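You operate a simulated robot arm through the tools that you are given. There is no shell and no other tool. Be economical: measure what you need, move in short steps, check, and stop when the job is done.

The job below is to be done with a simulated robot arm. You get a single attempt, and the scene is never put back.

## Task
Test the digital gauge beside the red tray against the master at about 300 kPa, then sort it.
Fine: PASS tray within 20 kPa, else ADJUST tray; vent the rig and back the pump off before unlocking.

The check looks at the end state, three seconds after you hand in, the way a careful person would. Anything else that was tipped, shoved, dropped, spilled or broken makes it a failure.

## Robot
A 6-joint arm with a two-finger parallel gripper, fixed in place. Base frame: the origin is at the foot of the arm, x ahead of it, y to its left, z up. Units: mm, degrees, N and s.
Its first joint turns from -66.0 to 66.0 degrees. Payload 2.9 kg.
The TCP is the grasp point between the finger pads, 30 mm short of the fingertips. In the tool frame z runs along the fingers and y along their closing line. The gripper opens to 110 mm. The fingers are 20 mm wide and 10 mm thick; the gripper's body (48 by 112 mm) begins 55 mm behind the TCP.
Orientation is told as [roll, pitch, yaw] about the base's x, y, z axes, in that order, counted from this pose: with the fingers straight down and closing along the base's y, the tool's x points along the base's -x, its y along +y and its z along -z.

## Interface
- The arm moves only by the tool servo_tool. Its argument "moves" is a list that holds one entry, the list of rows, each a list of 7 numbers: the turn, a rotation vector about the tool's x, y, z in degrees, then the shift along the tool's x, y, z in m, then the finger opening in m, from 0 to 0.11. In form: [[[wx, wy, wz, x, y, z, jaw], ...]]. A call has 1 to 12 rows; each row shifts and turns the commanded pose from where the row before left it, along the tool's axes as they then stand. A row lasts 0.2 s, in which the tool goes at most 50 mm and 8.6 degrees; a call with a longer step from one row to the next is refused whole, and so is a gripper value outside its range. A pose out of reach is approached as far as the arm can. The call stops where the force on the tool passes 40 N (or 10 N more than at its start, if that is more) or the arm is blocked; 0.2 s more then pass. The fingers move at their own pace (about 108 mm/s each) and stop on an object; they squeeze with about 37 N. The grip force told is the motor's: it shows also when the fingers shut on nothing. Time passes only in rows, and 0.2 s behind the last, so rows that do not move let the fingers close. It gives the time, the measured TCP pose, the force on the tool (base axes), the opening and the grip force at its end, in the units of the frame above (readings bear some noise).
- Cameras (640 x 400 px; columns grow to the right, rows downward): "scene" is fixed at [59.3, 418.5, 1411]; the picture's right is [-0.89, -0.45, 0.00], its down [-0.14, 0.28, -0.95] and it looks along [0.43, -0.85, -0.32] (base axes); focal length 322 px, centre (320, 200). "wrist" rides on the gripper at [72, 17, -103] in the tool frame; the picture's right is [-0.23, 0.97, 0.00], its down [-0.76, -0.18, -0.62] and it looks along [-0.61, -0.14, 0.78] (tool axes); focal length 222 px, centre (320, 200). There is no depth. A picture from a camera that has moved, and an enlarged one, comes with that camera's place and axes in the base frame and with its lens.
- capture(camera): a new picture of that camera. No time passes.
- close_up(camera, box): a new picture of the part [left, top, right, bottom] of that camera's present view, enlarged. No time passes.
- close_job(): hands the job in; it is judged then, once.

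Go step by step. Nothing tells you positions but the pictures and the camera data: compare them with the known pose of the tool, close in by small moves and look again before you grip or let go. The budget is 120 turns and 64 pictures, counting those below and the enlarged ones. Unless the task says otherwise, let go and move clear before handing in, and close with one line.

The tools are called after ">>>" as name(argument=value, ...) on one line, values as JSON. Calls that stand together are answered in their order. servo_tool: Moves the arm, as the interface text tells. Its arguments: {"type":"object","properties":{"moves":{"type":"array","items":{"type":"array","items":{"type":"array","items":{"type":"number"}}}}},"required":["moves"]} The other tools are called the same way: capture (camera) takes a picture; close_up (camera, box) takes an enlarged picture of a part of a camera's view; close_job () hands the job in.

At the start:

```text
time_s: 0.0
position: [268.3, -279.5, 1279.5]
ee_rot: [0.0, 0.0, 0.0]
force: [-0.2, -0.3, 0.7]
finger_gap: 109.9
grasp_force: 0.1
```

scene: 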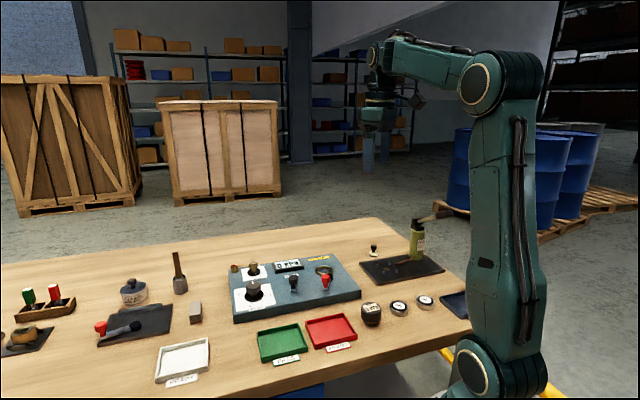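
wrist: 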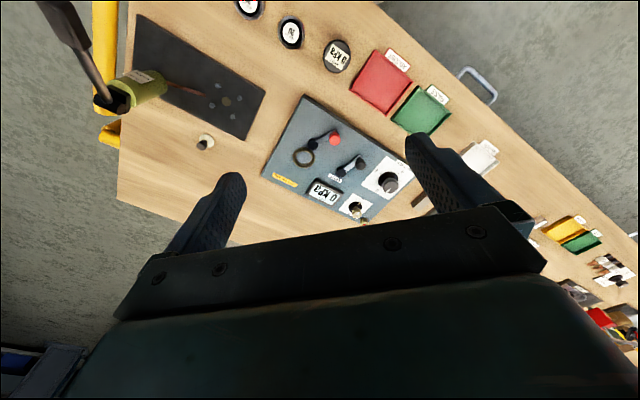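

I see a bench with a rig (blue-grey plate with port, levers, knob and master display), trays and three gauges. I'll zoom in first to read labels.

>>> close_up(camera="scene", box=[220, 240, 380, 340])

>>> close_up(camera="scene", box=[300, 280, 460, 380])

>>> close_up(camera="wrist", box=[240, 80, 440, 230])

>>> close_up(camera="wrist", box=[220, 0, 460, 150])

```text
4.00 times, centred on (300, 290) of scene
camera zoom: at [59.3, 418.5, 1411.0], right [-0.89, -0.45, 0.0], down [-0.14, 0.28, -0.95], along [0.43, -0.85, -0.32], focal length 1286 px, centre (400, -160)
```

zoom: 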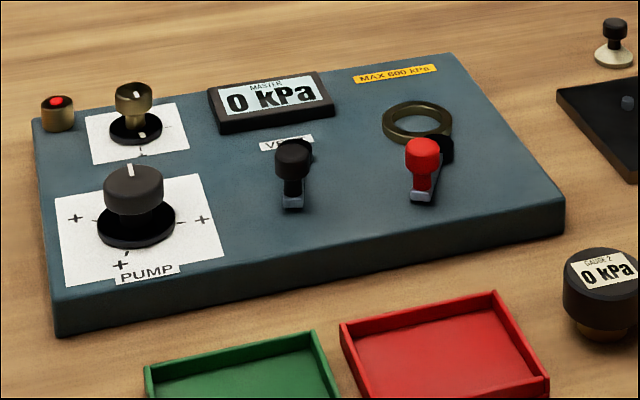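

```text
4.00 times, centred on (380, 330) of scene
camera zoom: at [59.3, 418.5, 1411.0], right [-0.89, -0.45, 0.0], down [-0.14, 0.28, -0.95], along [0.43, -0.85, -0.32], focal length 1286 px, centre (80, -320)
```

zoom: 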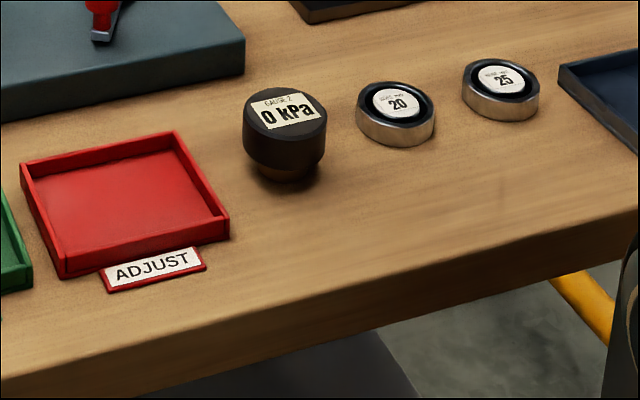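

```text
2.67 times, centred on (340, 155) of wrist
camera zoom: at [195.4, -263.1, 1383.9], right [0.23, 0.97, 0.0], down [0.76, -0.18, 0.62], along [0.61, -0.14, -0.78], focal length 592 px, centre (267, 320)
```

zoom: 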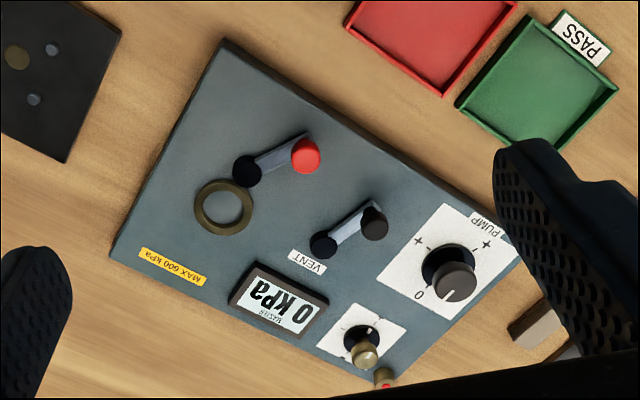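

```text
2.67 times, centred on (340, 75) of wrist
camera zoom: at [195.4, -263.1, 1383.9], right [0.23, 0.97, 0.0], down [0.76, -0.18, 0.62], along [0.61, -0.14, -0.78], focal length 592 px, centre (267, 533)
```

zoom: 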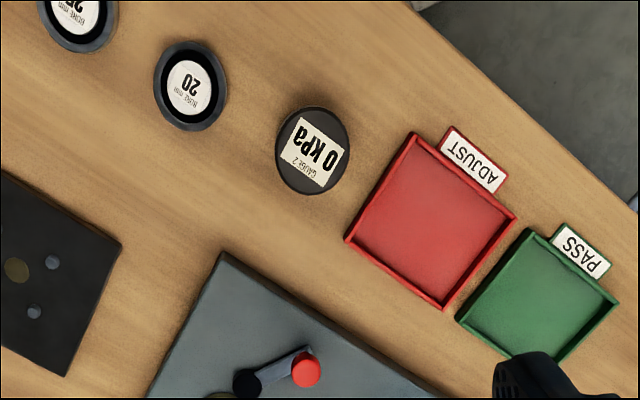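

The two cameras triangulate the table to about z≈865, gauge 2 at about (251,-242), top z≈901, the port at about (439,-359), red lever beside it, vent lever at about (469,-229) and pump knob at about (551,-163). The stated 296 disagrees with that, so I'll approach gently. First turn the tool in line with the rig and come above the gauge.

>>> servo_tool(moves=[[[0, 0, 7.5, 0, 0, 0.035, 0.09], [0, 0, 7.5, 0, 0, 0.035, 0.09], [0, 0, 7.5, 0, 0, 0.035, 0.09], [0, 0, 7.5, 0, 0, 0.035, 0.09], [0, 0, 7.5, 0, 0, 0.035, 0.09], [0, 0, 7.5, 0, 0, 0.035, 0.09], [0, 0, 0, 0.038, 0.014, 0, 0.09], [0, 0, 0, 0, 0, 0, 0.09]]])

>>> capture(camera="wrist")

>>> capture(camera="scene")

```text
time_s: 1.8
position: [253.2, -243.7, 1068.7]
ee_rot: [0.0, 0.0, -45.1]
force: [0.0, 0.0, 0.0]
finger_gap: 90.1
grasp_force: 0.1
```

```text
57 pictures are left
camera wrist: at [212.1, -179.7, 1173.3], right [0.85, 0.53, 0.0], down [0.41, -0.66, 0.62], along [0.33, -0.53, -0.78], focal length 222 px, centre (320, 200)
```

wrist: 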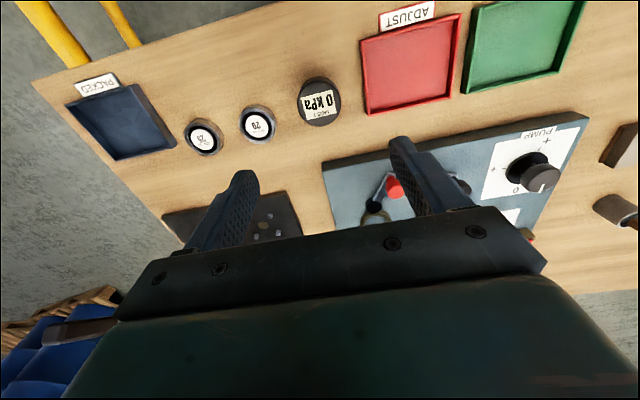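

```text
56 pictures are left
```

scene: 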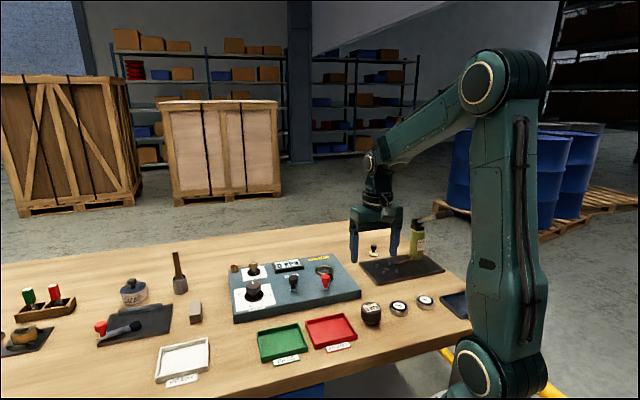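

The tool is aligned above the gauge, which re-measures at (250,-241). I'll descend partway and recheck.

>>> servo_tool(moves=[[[0, 0, 0, 0.003, 0, 0.04, 0.09], [0, 0, 0, 0, 0, 0.04, 0.09], [0, 0, 0, 0, 0, 0.03, 0.09], [0, 0, 0, 0, 0, 0, 0.09]]])

>>> capture(camera="wrist")

>>> close_up(camera="scene", box=[300, 240, 460, 340])

```text
time_s: 2.8
position: [249.2, -243.1, 960.3]
ee_rot: [0.0, 0.1, -44.9]
force: [0.4, 0.3, -0.1]
finger_gap: 89.9
grasp_force: 0.0
```

```text
55 pictures are left
camera wrist: at [209.3, -178.7, 1065.0], right [0.85, 0.53, 0.0], down [0.41, -0.66, 0.62], along [0.33, -0.53, -0.78], focal length 222 px, centre (320, 200)
```

wrist: 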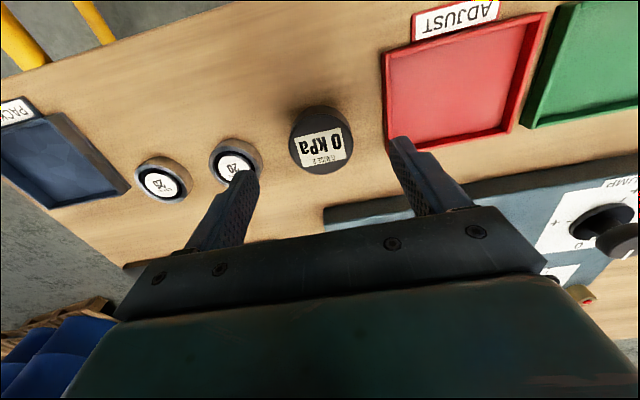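

```text
4.00 times, centred on (380, 290) of scene
camera zoom: at [59.3, 418.5, 1411.0], right [-0.89, -0.45, 0.0], down [-0.14, 0.28, -0.95], along [0.43, -0.85, -0.32], focal length 1286 px, centre (80, -160)
```

zoom: 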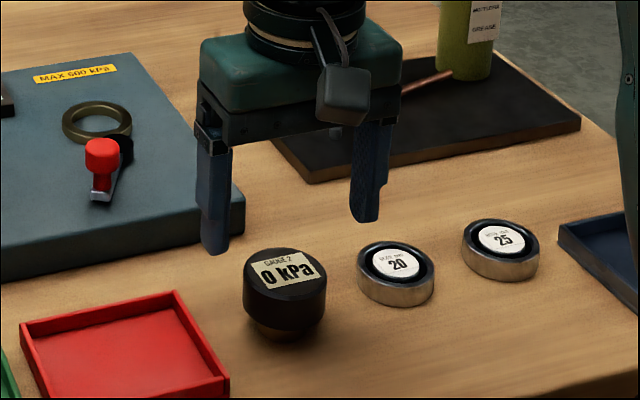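

The gauge stays centred at (250,-242), about 50 mm wide. I'll narrow the jaw to 76 mm, go down to TCP z≈905 and close.

>>> servo_tool(moves=[[[0, 0, 0, 0, 0.001, 0, 0.076], [0, 0, 0, 0, 0, 0.025, 0.076], [0, 0, 0, 0, 0, 0.02, 0.076], [0, 0, 0, 0, 0, 0.01, 0.076], [0, 0, 0, 0, 0, 0, 0.076], [0, 0, 0, 0, 0, 0, 0.04], [0, 0, 0, 0, 0, 0, 0.04], [0, 0, 0, 0, 0, 0, 0.04]]])

>>> capture(camera="wrist")

```text
time_s: 4.6
position: [251.0, -241.1, 905.1]
ee_rot: [0.0, 0.1, -45.0]
force: [-0.9, -0.5, 0.3]
finger_gap: 51.6
grasp_force: 36.5
```

```text
53 pictures are left
camera wrist: at [210.9, -177.7, 1009.1], right [0.85, 0.53, 0.0], down [0.41, -0.66, 0.62], along [0.33, -0.53, -0.78], focal length 222 px, centre (320, 200)
```

wrist: 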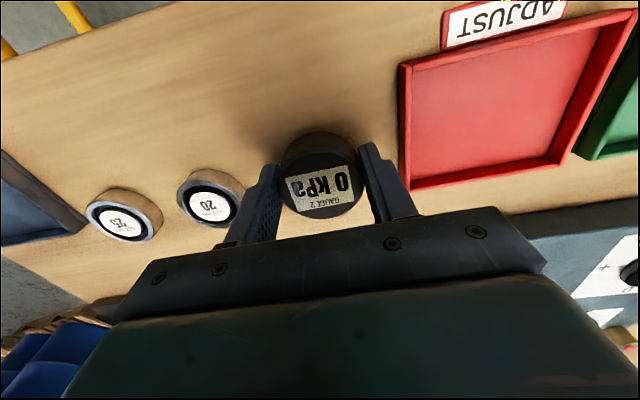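

Gauge is held (51.6 mm). I'll lift and carry it towards the port, staying high.

>>> servo_tool(moves=[[[0, 0, 0, 0, 0, -0.03, 0.04], [0, 0, 0, 0, 0, -0.04, 0.04], [0, 0, 0, 0, 0, -0.045, 0.04], [0, 0, 0, -0.036, 0.008, 0, 0.04], [0, 0, 0, -0.036, 0.008, 0, 0.04], [0, 0, 0, -0.036, 0.008, 0, 0.04], [0, 0, 0, -0.036, 0.008, 0, 0.04], [0, 0, 0, 0, 0, 0, 0.04]]])

>>> capture(camera="wrist")

>>> close_up(camera="scene", box=[220, 220, 380, 320])

```text
time_s: 6.4
position: [374.4, -321.8, 1016.5]
ee_rot: [-0.1, 0.0, -45.0]
force: [-0.7, -0.7, 0.8]
finger_gap: 40.1
grasp_force: 0.1
```

```text
52 pictures are left
camera wrist: at [334.5, -257.8, 1121.1], right [0.85, 0.53, 0.0], down [0.41, -0.66, 0.62], along [0.33, -0.53, -0.78], focal length 222 px, centre (320, 200)
```

wrist: 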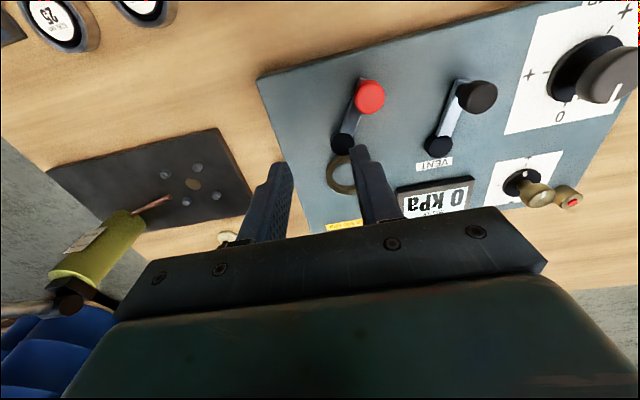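

```text
4.00 times, centred on (300, 270) of scene
camera zoom: at [59.3, 418.5, 1411.0], right [-0.89, -0.45, 0.0], down [-0.14, 0.28, -0.95], along [0.43, -0.85, -0.32], focal length 1286 px, centre (400, -80)
```

zoom: 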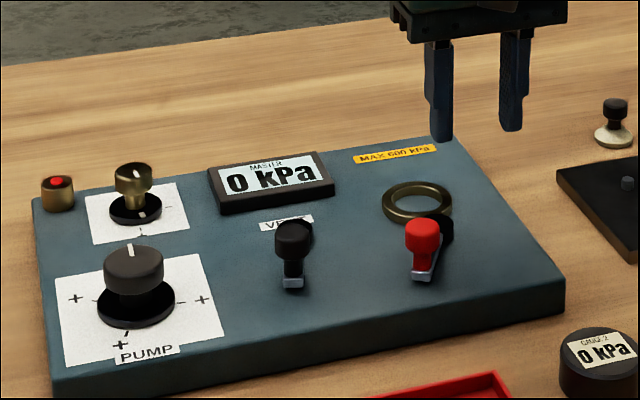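

The gauge slipped out on the lift and appears still standing at its old place. I'll look closely before regrasping lower.

>>> close_up(camera="scene", box=[330, 280, 410, 330])

>>> servo_tool(moves=[[[0, 0, 0, 0.036, -0.008, 0, 0.08], [0, 0, 0, 0.036, -0.008, 0, 0.08], [0, 0, 0, 0.036, -0.008, 0, 0.08], [0, 0, 0, 0.036, -0.008, 0, 0.08], [0, 0, 0, 0, 0, 0.04, 0.08], [0, 0, 0, 0, 0, 0, 0.08]]])

>>> capture(camera="wrist")

```text
8.00 times, centred on (370, 305) of scene
camera zoom: at [59.3, 418.5, 1411.0], right [-0.89, -0.45, 0.0], down [-0.14, 0.28, -0.95], along [0.43, -0.85, -0.32], focal length 2572 px, centre (-80, -640)
```

zoom: 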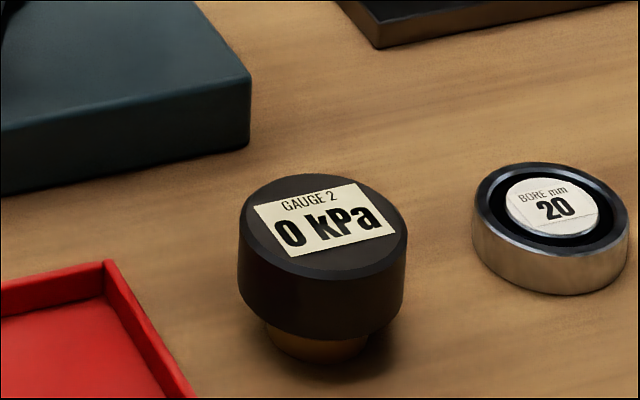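

```text
time_s: 7.8
position: [250.3, -242.0, 978.8]
ee_rot: [0.0, 0.0, -45.0]
force: [0.2, 0.5, 0.0]
finger_gap: 79.9
grasp_force: 0.1
```

```text
49 pictures are left
camera wrist: at [210.5, -178.0, 1082.6], right [0.85, 0.53, 0.0], down [0.41, -0.66, 0.62], along [0.33, -0.53, -0.78], focal length 222 px, centre (320, 200)
```

wrist: 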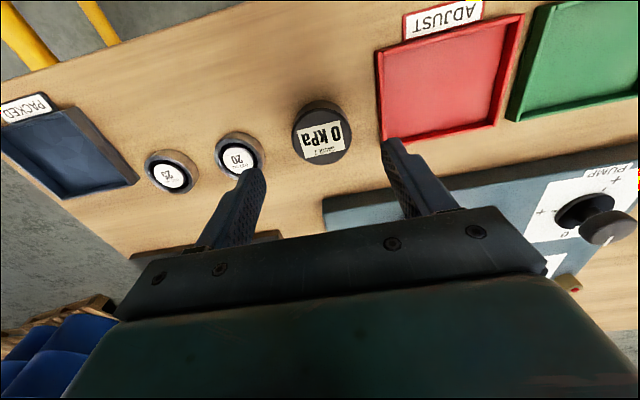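

Gauge is unmoved and upright. I'll grip it lower (TCP ≈ 898) and lift slowly.

>>> servo_tool(moves=[[[0, 0, 0, 0, 0, 0.03, 0.076], [0, 0, 0, 0, 0, 0.03, 0.076], [0, 0, 0, 0, 0, 0.012, 0.076], [0, 0, 0, 0, 0, 0.008, 0.076], [0, 0, 0, 0, 0, 0, 0.076], [0, 0, 0, 0, 0, 0, 0.03], [0, 0, 0, 0, 0, 0, 0.03], [0, 0, 0, 0, 0, 0, 0.03]]])

>>> close_up(camera="scene", box=[330, 270, 410, 320])

```text
time_s: 9.6
position: [250.3, -241.5, 900.8]
ee_rot: [-0.1, 0.0, -45.1]
force: [0.3, 0.3, -0.1]
finger_gap: 51.4
grasp_force: 36.4
```

```text
8.00 times, centred on (370, 295) of scene
camera zoom: at [59.3, 418.5, 1411.0], right [-0.89, -0.45, 0.0], down [-0.14, 0.28, -0.95], along [0.43, -0.85, -0.32], focal length 2572 px, centre (-80, -560)
```

zoom: 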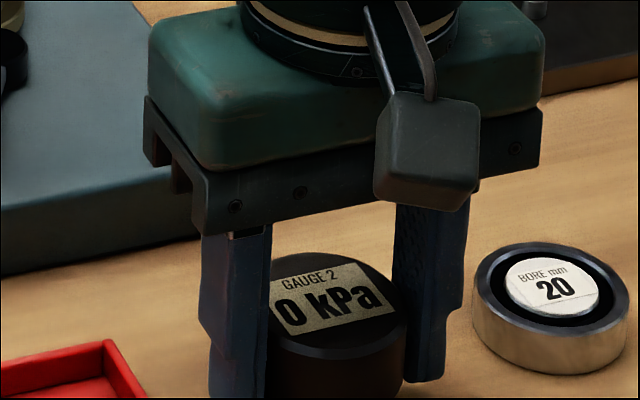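

Fingers now overlap most of the body. Slow small lift to check the hold.

>>> servo_tool(moves=[[[0, 0, 0, 0, 0, -0.002, 0.03], [0, 0, 0, 0, 0, -0.004, 0.03], [0, 0, 0, 0, 0, -0.006, 0.03], [0, 0, 0, 0, 0, -0.006, 0.03], [0, 0, 0, 0, 0, -0.006, 0.03], [0, 0, 0, 0, 0, -0.006, 0.03]]])

>>> close_up(camera="scene", box=[330, 270, 410, 320])

```text
time_s: 11.0
position: [249.9, -240.5, 929.1]
ee_rot: [-0.1, 0.0, -45.1]
force: [-0.4, 0.2, -2.8]
finger_gap: 51.5
grasp_force: 36.6
```

```text
8.00 times, centred on (370, 295) of scene
camera zoom: at [59.3, 418.5, 1411.0], right [-0.89, -0.45, 0.0], down [-0.14, 0.28, -0.95], along [0.43, -0.85, -0.32], focal length 2572 px, centre (-80, -560)
```

zoom: 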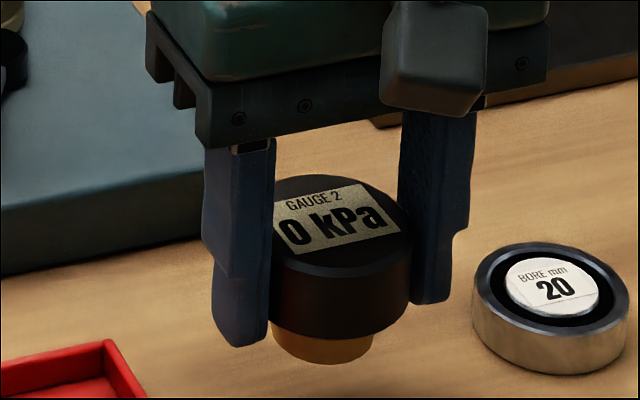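

Held, with about 2.8 N of weight. I'll carry it gently above the port.

>>> servo_tool(moves=[[[0, 0, 0, 0, 0, -0.012, 0.03], [0, 0, 0, 0, 0, -0.018, 0.03], [0, 0, 0, 0, 0, -0.02, 0.03], [0, 0, 0, -0.01, 0.002, -0.015, 0.03], [0, 0, 0, -0.02, 0.004, -0.005, 0.03], [0, 0, 0, -0.027, 0.006, 0, 0.03], [0, 0, 0, -0.03, 0.008, 0, 0.03], [0, 0, 0, -0.03, 0.008, 0, 0.03], [0, 0, 0, -0.03, 0.008, 0, 0.03], [0, 0, 0, -0.03, 0.006, 0, 0.03], [0, 0, 0, -0.02, 0.004, 0, 0.03], [0, 0, 0, -0.01, 0.002, 0, 0.03]]])

>>> capture(camera="wrist")

>>> close_up(camera="scene", box=[260, 220, 380, 295])

```text
time_s: 13.6
position: [430.0, -352.3, 1000.0]
ee_rot: [0.1, 0.0, -45.0]
force: [-0.6, -0.1, -2.3]
finger_gap: 51.0
grasp_force: 36.5
```

```text
46 pictures are left
camera wrist: at [390.2, -289.5, 1104.4], right [0.85, 0.53, 0.0], down [0.41, -0.66, 0.62], along [0.33, -0.53, -0.78], focal length 222 px, centre (320, 200)
```

wrist: 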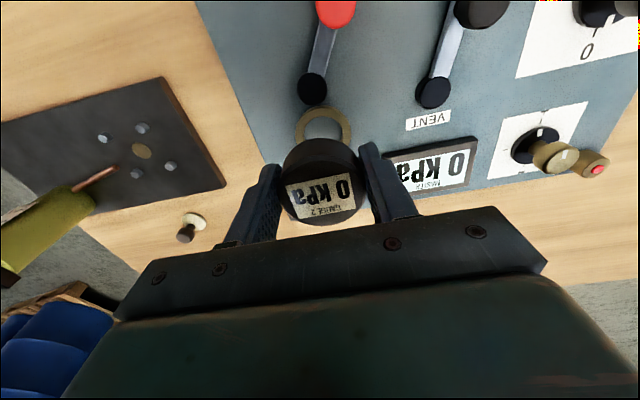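

```text
5.33 times, centred on (320, 258) of scene
camera zoom: at [59.4, 418.4, 1411.0], right [-0.89, -0.45, 0.0], down [-0.14, 0.28, -0.95], along [0.43, -0.85, -0.32], focal length 1715 px, centre (320, -107)
```

zoom: 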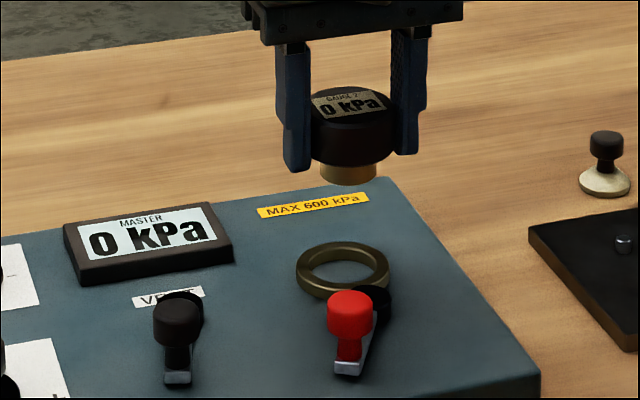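

Ring centre measures about (437,-360). I'll shift over it and lower to just above the ring, then compare.

>>> servo_tool(moves=[[[0, 0, 0, -0.005, 0, 0.01, 0.03], [0, 0, 0, -0.0055, -0.0005, 0.015, 0.03], [0, 0, 0, 0, 0, 0.015, 0.03], [0, 0, 0, 0, 0, 0.01, 0.03], [0, 0, 0, 0, 0, 0.004, 0.03], [0, 0, 0, 0, 0, 0, 0.03]]])

>>> close_up(camera="wrist", box=[220, 60, 420, 230])

>>> close_up(camera="scene", box=[290, 240, 354, 280])

```text
time_s: 15.0
position: [436.6, -361.4, 944.3]
ee_rot: [0.0, 0.0, -45.1]
force: [0.1, 0.4, -2.4]
finger_gap: 51.4
grasp_force: 36.8
```

```text
2.35 times, centred on (320, 145) of wrist
camera zoom: at [397.7, -297.9, 1049.6], right [0.85, 0.53, 0.0], down [0.41, -0.66, 0.62], along [0.33, -0.53, -0.78], focal length 523 px, centre (320, 329)
```

zoom: 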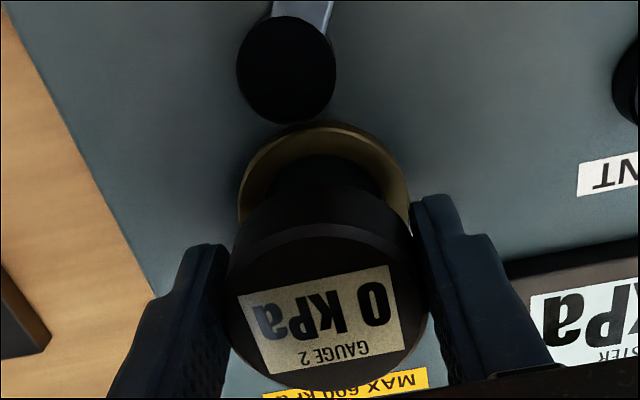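

```text
10.00 times, centred on (322, 260) of scene
camera zoom: at [59.4, 418.4, 1411.0], right [-0.89, -0.45, 0.0], down [-0.14, 0.28, -0.95], along [0.43, -0.85, -0.32], focal length 3215 px, centre (300, -400)
```

zoom: 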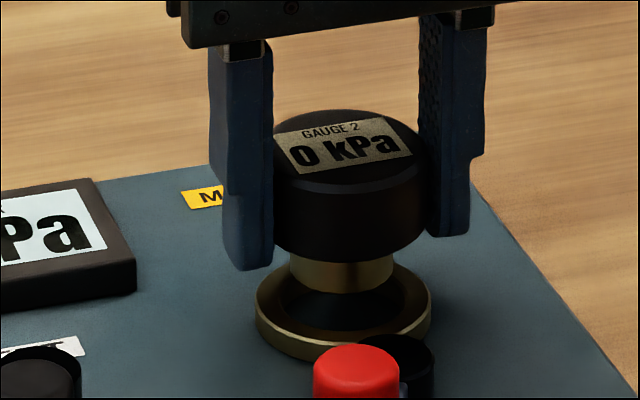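

Lateral alignment in the scene looks within about 1 mm, but the wrist view hints at a few mm offset in depth. I'll look tighter.

>>> close_up(camera="wrist", box=[280, 100, 370, 156])

```text
7.11 times, centred on (325, 128) of wrist
camera zoom: at [397.7, -297.9, 1049.6], right [0.85, 0.53, 0.0], down [0.41, -0.66, 0.62], along [0.33, -0.53, -0.78], focal length 1580 px, centre (284, 712)
```

zoom: 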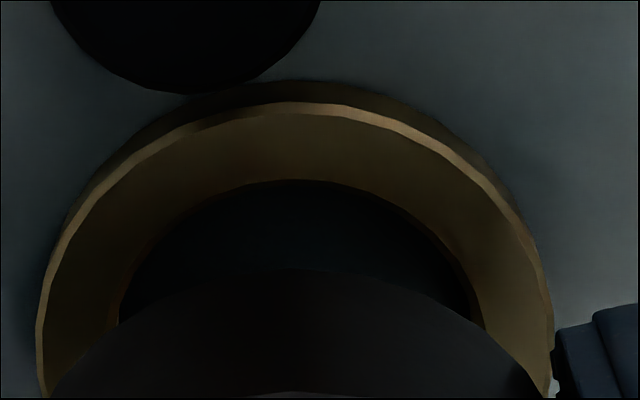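

The gauge sits about 4 mm towards the rig's back relative to the ring (it's held slightly off centre). I'll shift 4 mm towards the front and lower a few mm, then recheck.

>>> servo_tool(moves=[[[0, 0, 0, 0.004, 0, 0, 0.03], [0, 0, 0, 0, 0, 0.006, 0.03], [0, 0, 0, 0, 0, 0, 0.03]]])

>>> close_up(camera="wrist", box=[270, 90, 382, 160])

>>> close_up(camera="scene", box=[300, 250, 348, 280])

```text
time_s: 15.8
position: [435.1, -357.9, 939.7]
ee_rot: [0.0, 0.0, -45.1]
force: [-0.2, 0.2, -2.6]
finger_gap: 51.2
grasp_force: 37.2
```

```text
5.71 times, centred on (326, 125) of wrist
camera zoom: at [394.9, -294.7, 1043.7], right [0.85, 0.53, 0.0], down [0.41, -0.66, 0.62], along [0.33, -0.53, -0.78], focal length 1269 px, centre (286, 629)
```

zoom: 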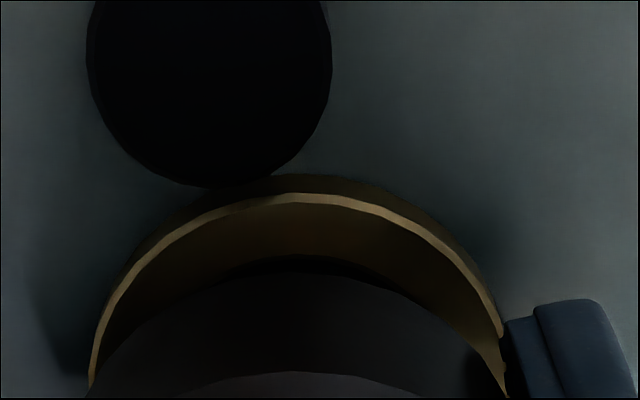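

```text
13.33 times, centred on (324, 265) of scene
camera zoom: at [59.4, 418.4, 1411.0], right [-0.89, -0.45, 0.0], down [-0.14, 0.28, -0.95], along [0.43, -0.85, -0.32], focal length 4286 px, centre (267, -667)
```

zoom: 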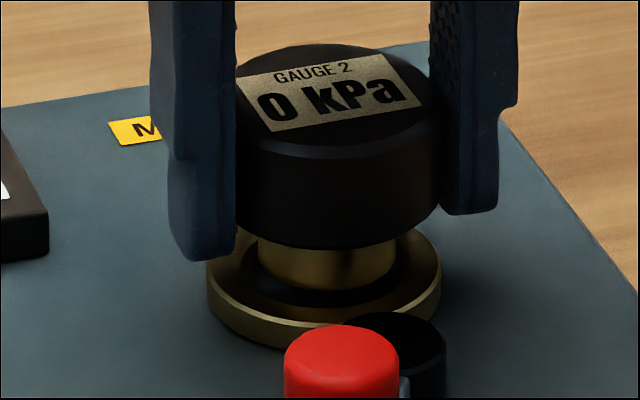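

Now stem and bore look aligned in both views (bore ≈39 mm, stem ≈31 mm). I'll lower in small steps watching the force.

>>> servo_tool(moves=[[[0, 0, 0, 0, 0, 0.003, 0.03], [0, 0, 0, 0, 0, 0.003, 0.03], [0, 0, 0, 0, 0, 0.002, 0.03], [0, 0, 0, 0, 0, 0, 0.03]]])

>>> close_up(camera="scene", box=[300, 250, 348, 280])

```text
time_s: 16.8
position: [433.8, -359.1, 931.3]
ee_rot: [0.0, 0.0, -45.0]
force: [-0.2, -0.7, -0.8]
finger_gap: 51.4
grasp_force: 37.2
```

```text
13.33 times, centred on (324, 265) of scene
camera zoom: at [59.4, 418.4, 1411.0], right [-0.89, -0.45, 0.0], down [-0.14, 0.28, -0.95], along [0.43, -0.85, -0.32], focal length 4286 px, centre (267, -667)
```

zoom: 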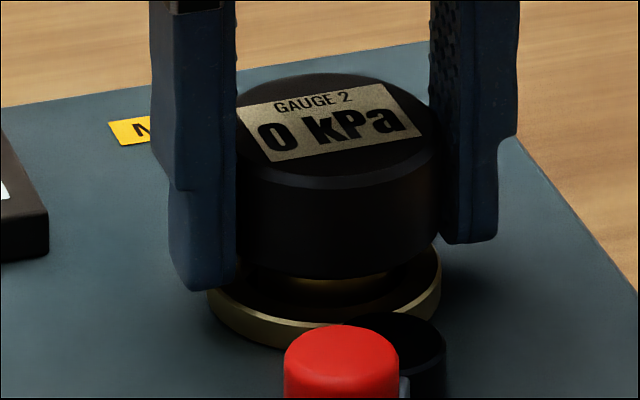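

The stem is going into the bore with no side force. Continuing gently.

>>> servo_tool(moves=[[[0, 0, 0, 0, 0, 0.002, 0.03], [0, 0, 0, 0, 0, 0.002, 0.03], [0, 0, 0, 0, 0, 0, 0.03]]])

>>> close_up(camera="scene", box=[300, 250, 348, 280])

```text
time_s: 17.6
position: [435.7, -357.8, 930.2]
ee_rot: [0.1, -0.3, -45.0]
force: [-8.3, 1.7, 26.3]
finger_gap: 51.4
grasp_force: 37.3
```

```text
13.33 times, centred on (324, 265) of scene
camera zoom: at [58.8, 418.8, 1410.9], right [-0.89, -0.45, 0.0], down [-0.14, 0.28, -0.95], along [0.43, -0.85, -0.32], focal length 4286 px, centre (267, -667)
```

zoom: 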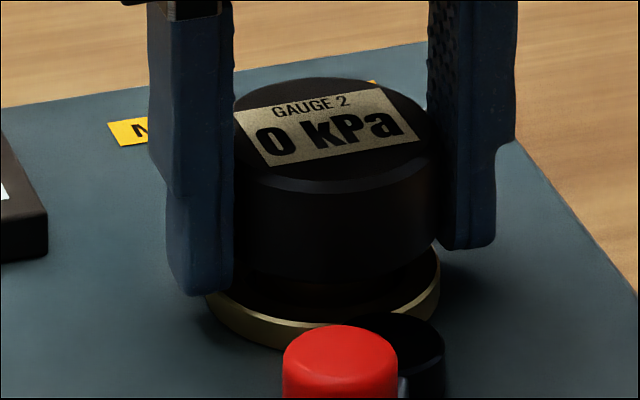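

Contact at TCP z≈930: the stem rests inside the ring (shallow socket). I'll relieve the pressure, release, and look.

>>> servo_tool(moves=[[[0, 0, 0, 0, 0, -0.002, 0.03], [0, 0, 0, 0, 0, 0, 0.065], [0, 0, 0, 0, 0, 0, 0.065], [0, 0, 0, 0, 0, -0.03, 0.065], [0, 0, 0, 0, 0, -0.04, 0.065], [0, 0, 0, 0, 0, -0.04, 0.065], [0, 0, 0, 0, 0, 0, 0.065]]])

>>> close_up(camera="scene", box=[280, 250, 360, 300])

>>> capture(camera="wrist")

```text
time_s: 19.2
position: [434.3, -357.5, 1038.5]
ee_rot: [-0.1, 0.0, -45.0]
force: [0.0, -0.3, 0.5]
finger_gap: 64.8
grasp_force: 0.0
```

```text
8.00 times, centred on (320, 275) of scene
camera zoom: at [59.3, 418.5, 1411.0], right [-0.89, -0.45, 0.0], down [-0.14, 0.28, -0.95], along [0.43, -0.85, -0.32], focal length 2572 px, centre (320, -400)
```

zoom: 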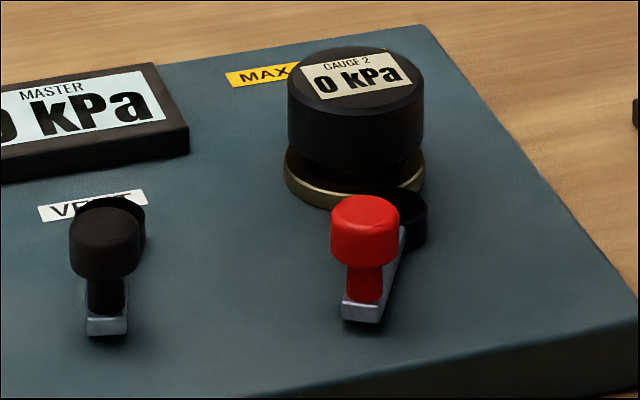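

```text
36 pictures are left
camera wrist: at [394.2, -293.9, 1143.3], right [0.85, 0.53, 0.0], down [0.41, -0.66, 0.62], along [0.33, -0.53, -0.78], focal length 222 px, centre (320, 200)
```

wrist: 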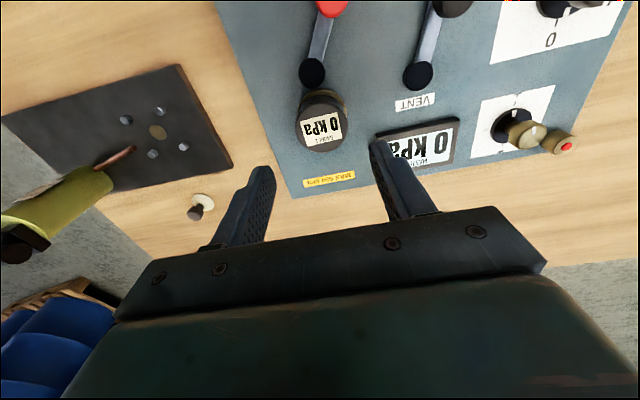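

Gauge 2 is seated upright in the ring. Next the red lock lever: move above its knob (about (394,-276)).

>>> servo_tool(moves=[[[0, 0, 0, 0.04, 0.015, 0, 0.05], [0, 0, 0, 0.046, 0.0143, 0, 0.05], [0, 0, 0, 0, 0, 0.03, 0.05], [0, 0, 0, 0, 0, 0.02, 0.05], [0, 0, 0, 0, 0, 0, 0.05]]])

>>> capture(camera="wrist")

```text
time_s: 20.4
position: [394.6, -276.3, 989.2]
ee_rot: [0.0, 0.0, -44.9]
force: [0.4, 0.1, -0.7]
finger_gap: 50.1
grasp_force: 0.0
```

```text
35 pictures are left
camera wrist: at [354.4, -212.1, 1093.5], right [0.85, 0.53, 0.0], down [0.41, -0.66, 0.62], along [0.33, -0.53, -0.78], focal length 222 px, centre (320, 200)
```

wrist: 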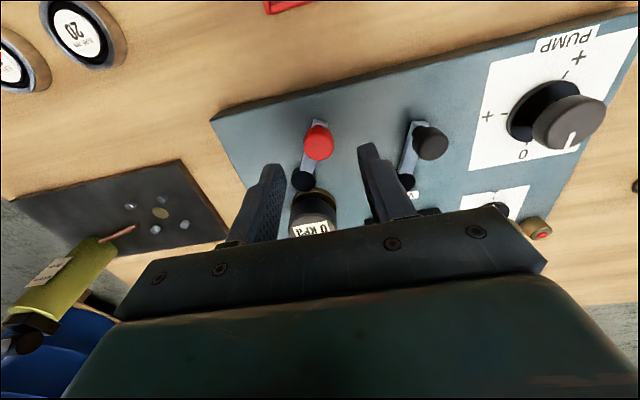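

Aligned over the red knob. Lower and grip it lightly.

>>> servo_tool(moves=[[[0, 0, 0, 0.001, 0, 0.025, 0.05], [0, 0, 0, 0, 0, 0.02, 0.05], [0, 0, 0, 0, 0, 0.008, 0.05], [0, 0, 0, 0, 0, 0, 0.05], [0, 0, 0, 0, 0, 0, 0.018], [0, 0, 0, 0, 0, 0, 0.018], [0, 0, 0, 0, 0, 0, 0.018]]])

>>> close_up(camera="scene", box=[280, 245, 360, 295])

```text
time_s: 22.0
position: [392.7, -276.1, 936.1]
ee_rot: [0.1, 0.0, -45.0]
force: [-1.8, -1.5, -4.9]
finger_gap: 23.3
grasp_force: 44.9
```

```text
8.00 times, centred on (320, 270) of scene
camera zoom: at [59.3, 418.4, 1411.1], right [-0.89, -0.45, 0.0], down [-0.14, 0.28, -0.95], along [0.43, -0.85, -0.32], focal length 2572 px, centre (320, -360)
```

zoom: 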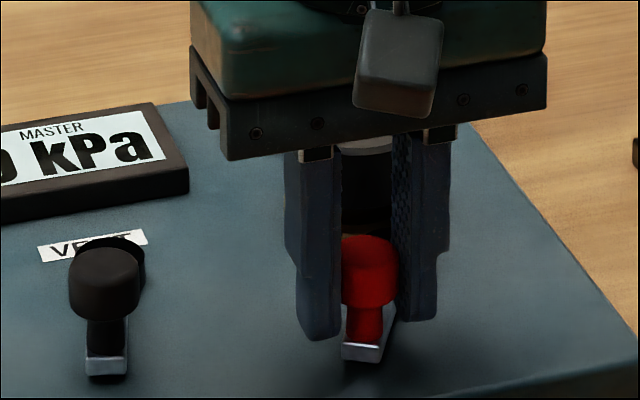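

The knob is gripped. I'll test which way the lever turns with a short arc about its pivot (≈(408,-331)), counter-clockwise first.

>>> servo_tool(moves=[[[0, 0, 0, 0.002, -0.0046, 0, 0.018], [0, 0, 0, 0.0018, -0.0047, 0, 0.018], [0, 0, 0, 0.0015, -0.0047, 0, 0.018], [0, 0, 0, 0, 0, 0, 0.018]]])

```text
time_s: 23.0
position: [380.2, -280.5, 935.5]
ee_rot: [0.1, 0.2, -44.9]
force: [-0.3, 17.4, -2.6]
finger_gap: 23.4
grasp_force: 44.8
```

It turns freely counter-clockwise. Continue the arc.

>>> servo_tool(moves=[[[0, 0, 0, 0.0018, -0.0046, 0, 0.018], [0, 0, 0, 0.0013, -0.0047, 0, 0.018], [0, 0, 0, 0.0009, -0.0048, 0, 0.018], [0, 0, 0, 0, -0.005, 0, 0.018], [0, 0, 0, -0.0006, -0.0052, 0, 0.018], [0, 0, 0, -0.0012, -0.0051, 0, 0.018], [0, 0, 0, 0, 0, 0, 0.018]]])

>>> close_up(camera="scene", box=[280, 245, 360, 295])

```text
time_s: 24.6
position: [358.1, -302.4, 936.8]
ee_rot: [-0.1, -0.1, -45.1]
force: [1.1, 6.2, 6.2]
finger_gap: 23.6
grasp_force: 44.7
```

```text
8.00 times, centred on (320, 270) of scene
camera zoom: at [59.3, 418.7, 1411.0], right [-0.89, -0.45, 0.0], down [-0.14, 0.28, -0.95], along [0.43, -0.85, -0.32], focal length 2572 px, centre (320, -360)
```

zoom: 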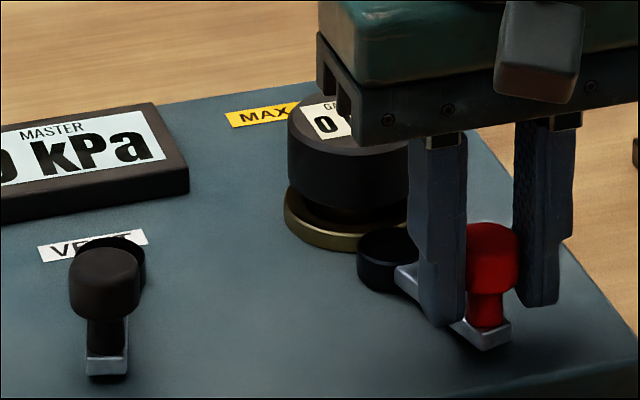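

Still free; continue counter-clockwise looking for the end stop.

>>> servo_tool(moves=[[[0, 0, 0, -0.0017, -0.005, 0, 0.018], [0, 0, 0, -0.002, -0.0047, 0, 0.018], [0, 0, 0, -0.0022, -0.0045, 0, 0.018], [0, 0, 0, -0.0028, -0.0043, 0, 0.018], [0, 0, 0, -0.0031, -0.0041, 0, 0.018], [0, 0, 0, -0.0035, -0.0038, 0, 0.018], [0, 0, 0, -0.0038, -0.0035, 0, 0.018], [0, 0, 0, -0.0041, -0.0031, 0, 0.018], [0, 0, 0, -0.0043, -0.0028, 0, 0.018], [0, 0, 0, 0, 0, 0, 0.018]]])

>>> close_up(camera="scene", box=[280, 245, 360, 295])

```text
time_s: 25.6
position: [352.7, -314.3, 936.8]
ee_rot: [0.3, 0.6, -44.0]
force: [-0.1, 9.1, 5.5]
finger_gap: 23.6
grasp_force: 45.4
stopped in row 5: the force on the tool passed its limit (the readings are from after the stop); the commanded pose is now the measured one
```

```text
8.00 times, centred on (320, 270) of scene
camera zoom: at [59.3, 418.7, 1410.9], right [-0.89, -0.45, 0.0], down [-0.14, 0.28, -0.95], along [0.43, -0.85, -0.32], focal length 2572 px, centre (320, -360)
```

zoom: 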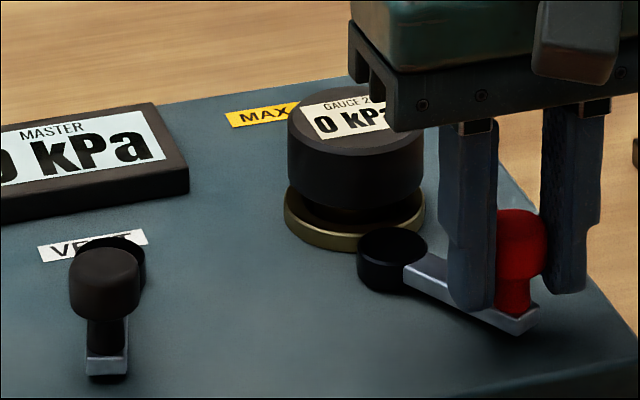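

The stop came after about 60° of travel, so the lever is now at its other end – presumably locked. I'll release, lift, and move over towards the vent lever and pump knob for a view.

>>> servo_tool(moves=[[[0, 0, 0, 0, 0, 0, 0.045], [0, 0, 0, 0, 0, 0, 0.045], [0, 0, 0, 0, 0, -0.03, 0.045], [0, 0, 0, 0, 0, -0.04, 0.045], [0, 0, 1, -0.007, 0.045, 0, 0.05], [0, 0, 0, -0.008, 0.048, 0, 0.05], [0, 0, 0, -0.008, 0.048, 0, 0.05], [0, 0, 0, 0, 0, 0, 0.05]]])

>>> capture(camera="wrist")

>>> close_up(camera="scene", box=[220, 245, 380, 345])

```text
time_s: 27.4
position: [468.5, -230.4, 1005.8]
ee_rot: [0.3, 0.5, -45.3]
force: [0.5, 0.6, -1.2]
finger_gap: 49.8
grasp_force: 0.1
```

```text
31 pictures are left
camera wrist: at [429.5, -169.3, 1111.0], right [0.85, 0.52, 0.0], down [0.41, -0.67, 0.62], along [0.32, -0.52, -0.79], focal length 222 px, centre (320, 200)
```

wrist: 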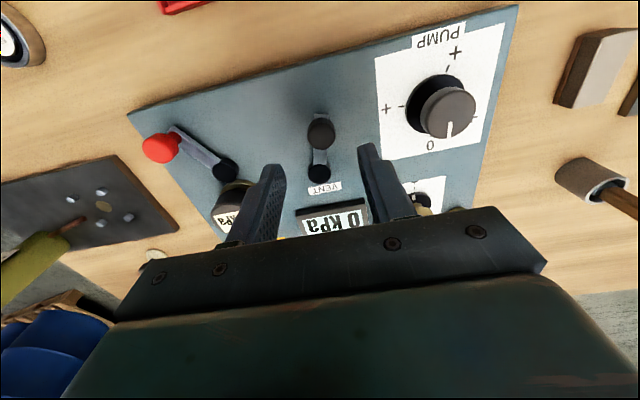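

```text
4.00 times, centred on (300, 295) of scene
camera zoom: at [59.3, 418.5, 1411.0], right [-0.89, -0.45, 0.0], down [-0.14, 0.28, -0.95], along [0.43, -0.85, -0.32], focal length 1286 px, centre (400, -180)
```

zoom: 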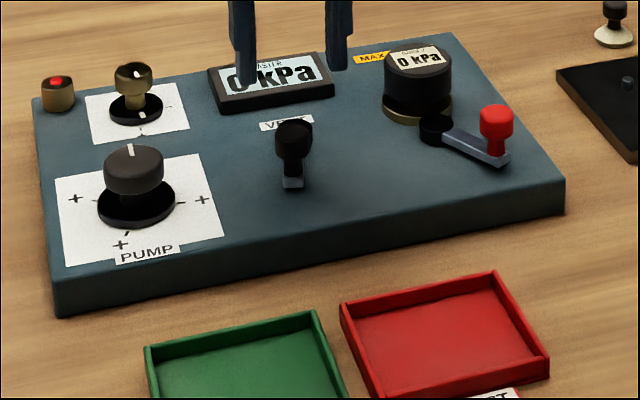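

Lock lever is over against its stop; pump pointer is at 0 (far side). Now move above the pump knob.

>>> servo_tool(moves=[[[-0.14, -0.57, -0.3, -0.002, 0.034, 0, 0.065], [0, 0, 0, -0.002, 0.034, 0, 0.065], [0, 0, 0, -0.002, 0.035, 0, 0.065], [0, 0, 0, 0, 0, 0.015, 0.065], [0, 0, 0, 0, 0, 0, 0.065]]])

>>> capture(camera="wrist")

```text
time_s: 28.6
position: [545.6, -165.2, 992.8]
ee_rot: [0.5, -0.1, -45.0]
force: [-0.4, 0.0, -0.3]
finger_gap: 64.7
grasp_force: 0.1
```

```text
29 pictures are left
camera wrist: at [505.5, -101.9, 1097.9], right [0.85, 0.53, 0.01], down [0.41, -0.67, 0.62], along [0.33, -0.53, -0.78], focal length 222 px, centre (320, 200)
```

wrist: 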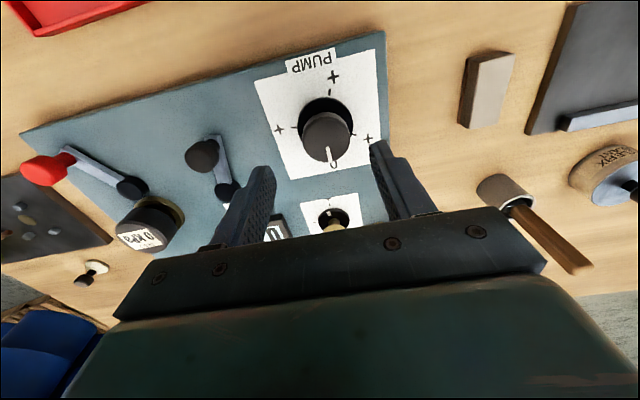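

Knob centre reads about (546.5,-157). I'll correct and lower to just above it.

>>> servo_tool(moves=[[[0.42, -0.28, 0, 0.0052, 0.0064, 0, 0.065], [0, 0, 0, 0, 0, 0.02, 0.065], [0, 0, 0, 0, 0, 0, 0.065]]])

>>> capture(camera="wrist")

```text
time_s: 29.4
position: [547.1, -156.3, 971.6]
ee_rot: [0.1, -0.4, -45.0]
force: [0.6, 1.3, 0.3]
finger_gap: 64.8
grasp_force: 0.1
```

```text
28 pictures are left
camera wrist: at [506.4, -92.3, 1076.0], right [0.85, 0.53, 0.0], down [0.41, -0.66, 0.63], along [0.33, -0.53, -0.78], focal length 222 px, centre (320, 200)
```

wrist: 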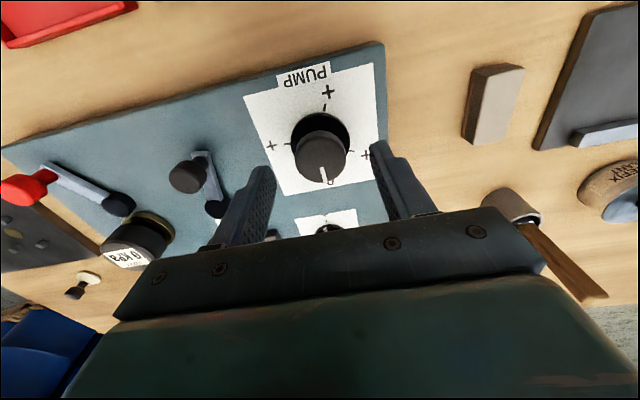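

Centred over the pump knob. Lower and grip.

>>> servo_tool(moves=[[[0, 0, 0, -0.001, 0, 0.02, 0.065], [0, 0, 0, 0, 0, 0.014, 0.065], [0, 0, 0, 0, 0, 0.006, 0.065], [0, 0, 0, 0, 0, 0, 0.065], [0, 0, 0, 0, 0, 0, 0.03], [0, 0, 0, 0, 0, 0, 0.03], [0, 0, 0, 0, 0, 0, 0.03]]])

>>> close_up(camera="scene", box=[220, 235, 380, 335])

```text
time_s: 31.0
position: [546.8, -158.3, 932.7]
ee_rot: [0.0, -0.3, -45.2]
force: [-6.6, -7.7, 0.3]
finger_gap: 39.9
grasp_force: 45.3
```

```text
4.00 times, centred on (300, 285) of scene
camera zoom: at [59.1, 418.3, 1411.1], right [-0.89, -0.45, 0.0], down [-0.14, 0.28, -0.95], along [0.43, -0.85, -0.32], focal length 1286 px, centre (400, -140)
```

zoom: 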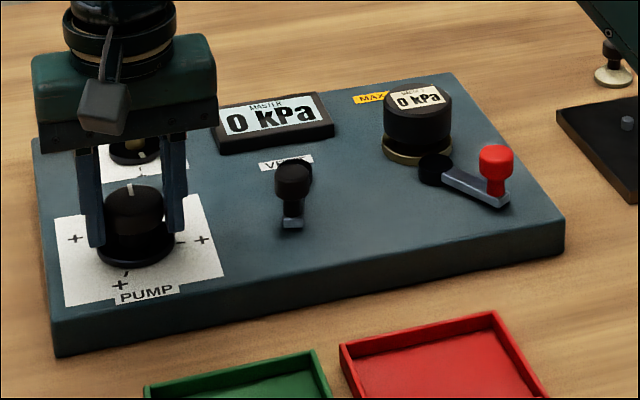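

Gripped on the pump knob. Turn it 24° clockwise and read the displays.

>>> servo_tool(moves=[[[0, 0, 8, 0, -0.0007, 0, 0.03], [0, 0, 8, 0, 0, 0, 0.03], [0, 0, 8, 0, 0, 0, 0.03], [0, 0, 0, 0, 0, 0, 0.03]]])

>>> close_up(camera="scene", box=[220, 235, 380, 335])

```text
time_s: 32.0
position: [550.0, -155.3, 933.7]
ee_rot: [0.4, -0.4, -68.9]
force: [9.3, -0.3, -0.3]
finger_gap: 39.6
grasp_force: 44.9
```

```text
4.00 times, centred on (300, 285) of scene
camera zoom: at [59.6, 418.5, 1411.0], right [-0.89, -0.45, 0.0], down [-0.14, 0.28, -0.95], along [0.43, -0.85, -0.32], focal length 1286 px, centre (400, -140)
```

zoom: 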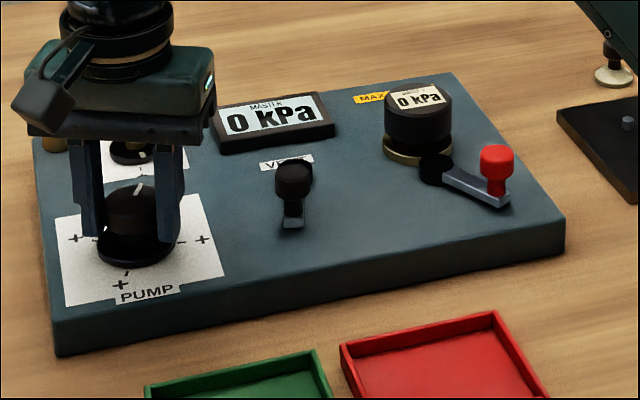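

The knob turned but both read 0, so the vent is likely open. Turn the pump back to 0, release, and go to close the vent.

>>> servo_tool(moves=[[[0, 0, -8, 0, 0, 0, 0.03], [0, 0, -8, 0, 0, 0, 0.03], [0, 0, -8, 0, 0, 0, 0.03], [0, 0, 0, 0, 0, 0, 0.03], [0, 0, 0, 0, 0, 0, 0.065], [0, 0, 0, 0, 0, 0, 0.065], [0, 0, 0, 0, 0, -0.03, 0.065], [0, 0, 0, 0, 0, -0.03, 0.065], [0, 0, 0, 0, -0.035, 0, 0.05], [0, 0, 0, 0, -0.035, 0, 0.05], [0, 0, 0, 0.003, -0.034, 0, 0.05], [0, 0, 0, 0, 0, 0, 0.05]]])

>>> capture(camera="wrist")

```text
time_s: 34.6
position: [471.0, -228.2, 995.3]
ee_rot: [0.2, -0.4, -45.0]
force: [0.0, 0.1, 0.4]
finger_gap: 50.2
grasp_force: 0.0
```

```text
25 pictures are left
camera wrist: at [430.2, -165.3, 1098.0], right [0.85, 0.53, 0.0], down [0.41, -0.66, 0.63], along [0.33, -0.53, -0.78], focal length 222 px, centre (320, 200)
```

wrist: 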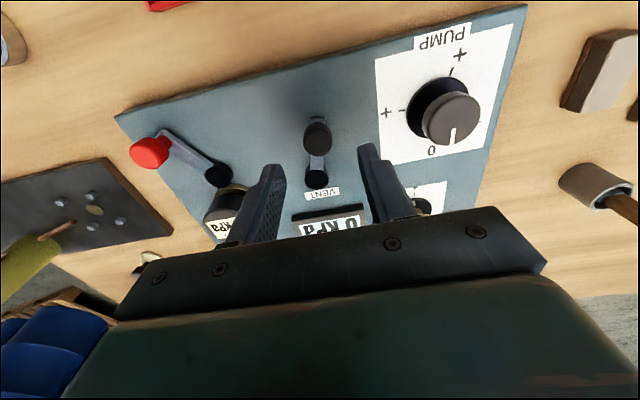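

Vent knob at about (466.5,-225.6), pivot about (494.6,-274.6). Grip it.

>>> servo_tool(moves=[[[0, 0, 0, 0.005, -0.0013, 0, 0.05], [0, 0, 0, 0, 0, 0.025, 0.05], [0, 0, 0, 0, 0, 0.025, 0.05], [0, 0, 0, 0, 0, 0.009, 0.05], [0, 0, 0, 0, 0, 0, 0.05], [0, 0, 0, 0, 0, 0, 0.018], [0, 0, 0, 0, 0, 0, 0.018], [0, 0, 0, 0, 0, 0, 0.018]]])

>>> close_up(camera="scene", box=[240, 240, 352, 310])

```text
time_s: 36.4
position: [465.7, -226.0, 934.0]
ee_rot: [0.1, -0.5, -45.0]
force: [0.4, -0.4, -2.9]
finger_gap: 23.8
grasp_force: 45.0
```

```text
5.71 times, centred on (296, 275) of scene
camera zoom: at [59.4, 418.4, 1411.0], right [-0.89, -0.45, 0.0], down [-0.14, 0.28, -0.95], along [0.43, -0.85, -0.32], focal length 1837 px, centre (457, -229)
```

zoom: 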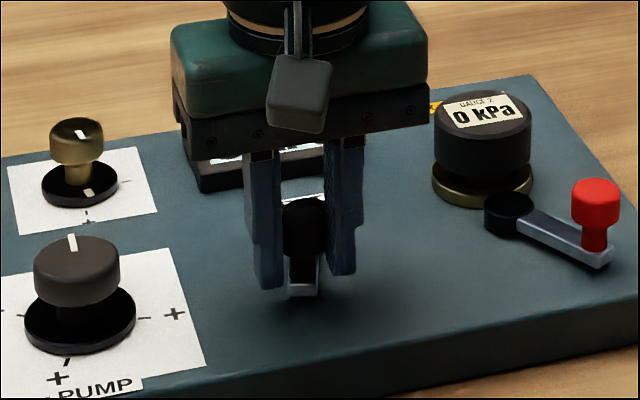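

Gripped. Turn the vent lever counter-clockwise along its arc until it stops.

>>> servo_tool(moves=[[[0, 0, 0, 0.0012, -0.0062, 0, 0.018], [0, 0, 0, 0.0005, -0.0049, 0, 0.018], [0, 0, 0, 0.0001, -0.005, 0, 0.018], [0, 0, 0, -0.0004, -0.0049, 0, 0.018], [0, 0, 0, -0.0008, -0.005, 0, 0.018], [0, 0, 0, -0.0013, -0.0048, 0, 0.018], [0, 0, 0, -0.0017, -0.0047, 0, 0.018], [0, 0, 0, -0.002, -0.0045, 0, 0.018], [0, 0, 0, -0.0025, -0.0043, 0, 0.018], [0, 0, 0, -0.0028, -0.0041, 0, 0.018]]])

>>> close_up(camera="scene", box=[240, 240, 352, 310])

```text
time_s: 37.0
position: [465.5, -227.7, 932.9]
ee_rot: [0.7, -0.8, -44.0]
force: [11.2, 2.1, -6.9]
finger_gap: 23.9
grasp_force: 45.1
stopped in row 2: the force on the tool passed its limit (the readings are from after the stop); the commanded pose is now the measured one
```

```text
5.71 times, centred on (296, 275) of scene
camera zoom: at [59.7, 418.5, 1411.0], right [-0.89, -0.45, 0.0], down [-0.14, 0.28, -0.95], along [0.43, -0.85, -0.32], focal length 1837 px, centre (457, -229)
```

zoom: 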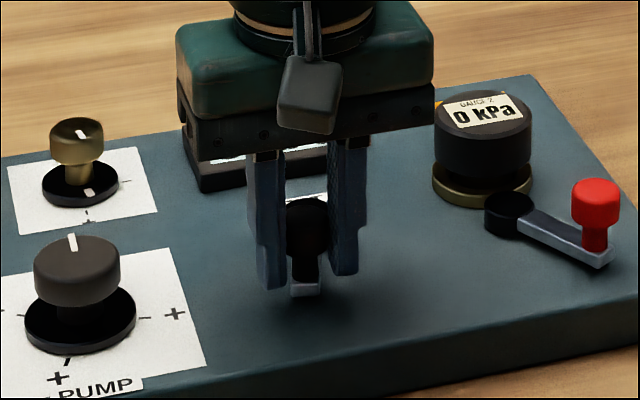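

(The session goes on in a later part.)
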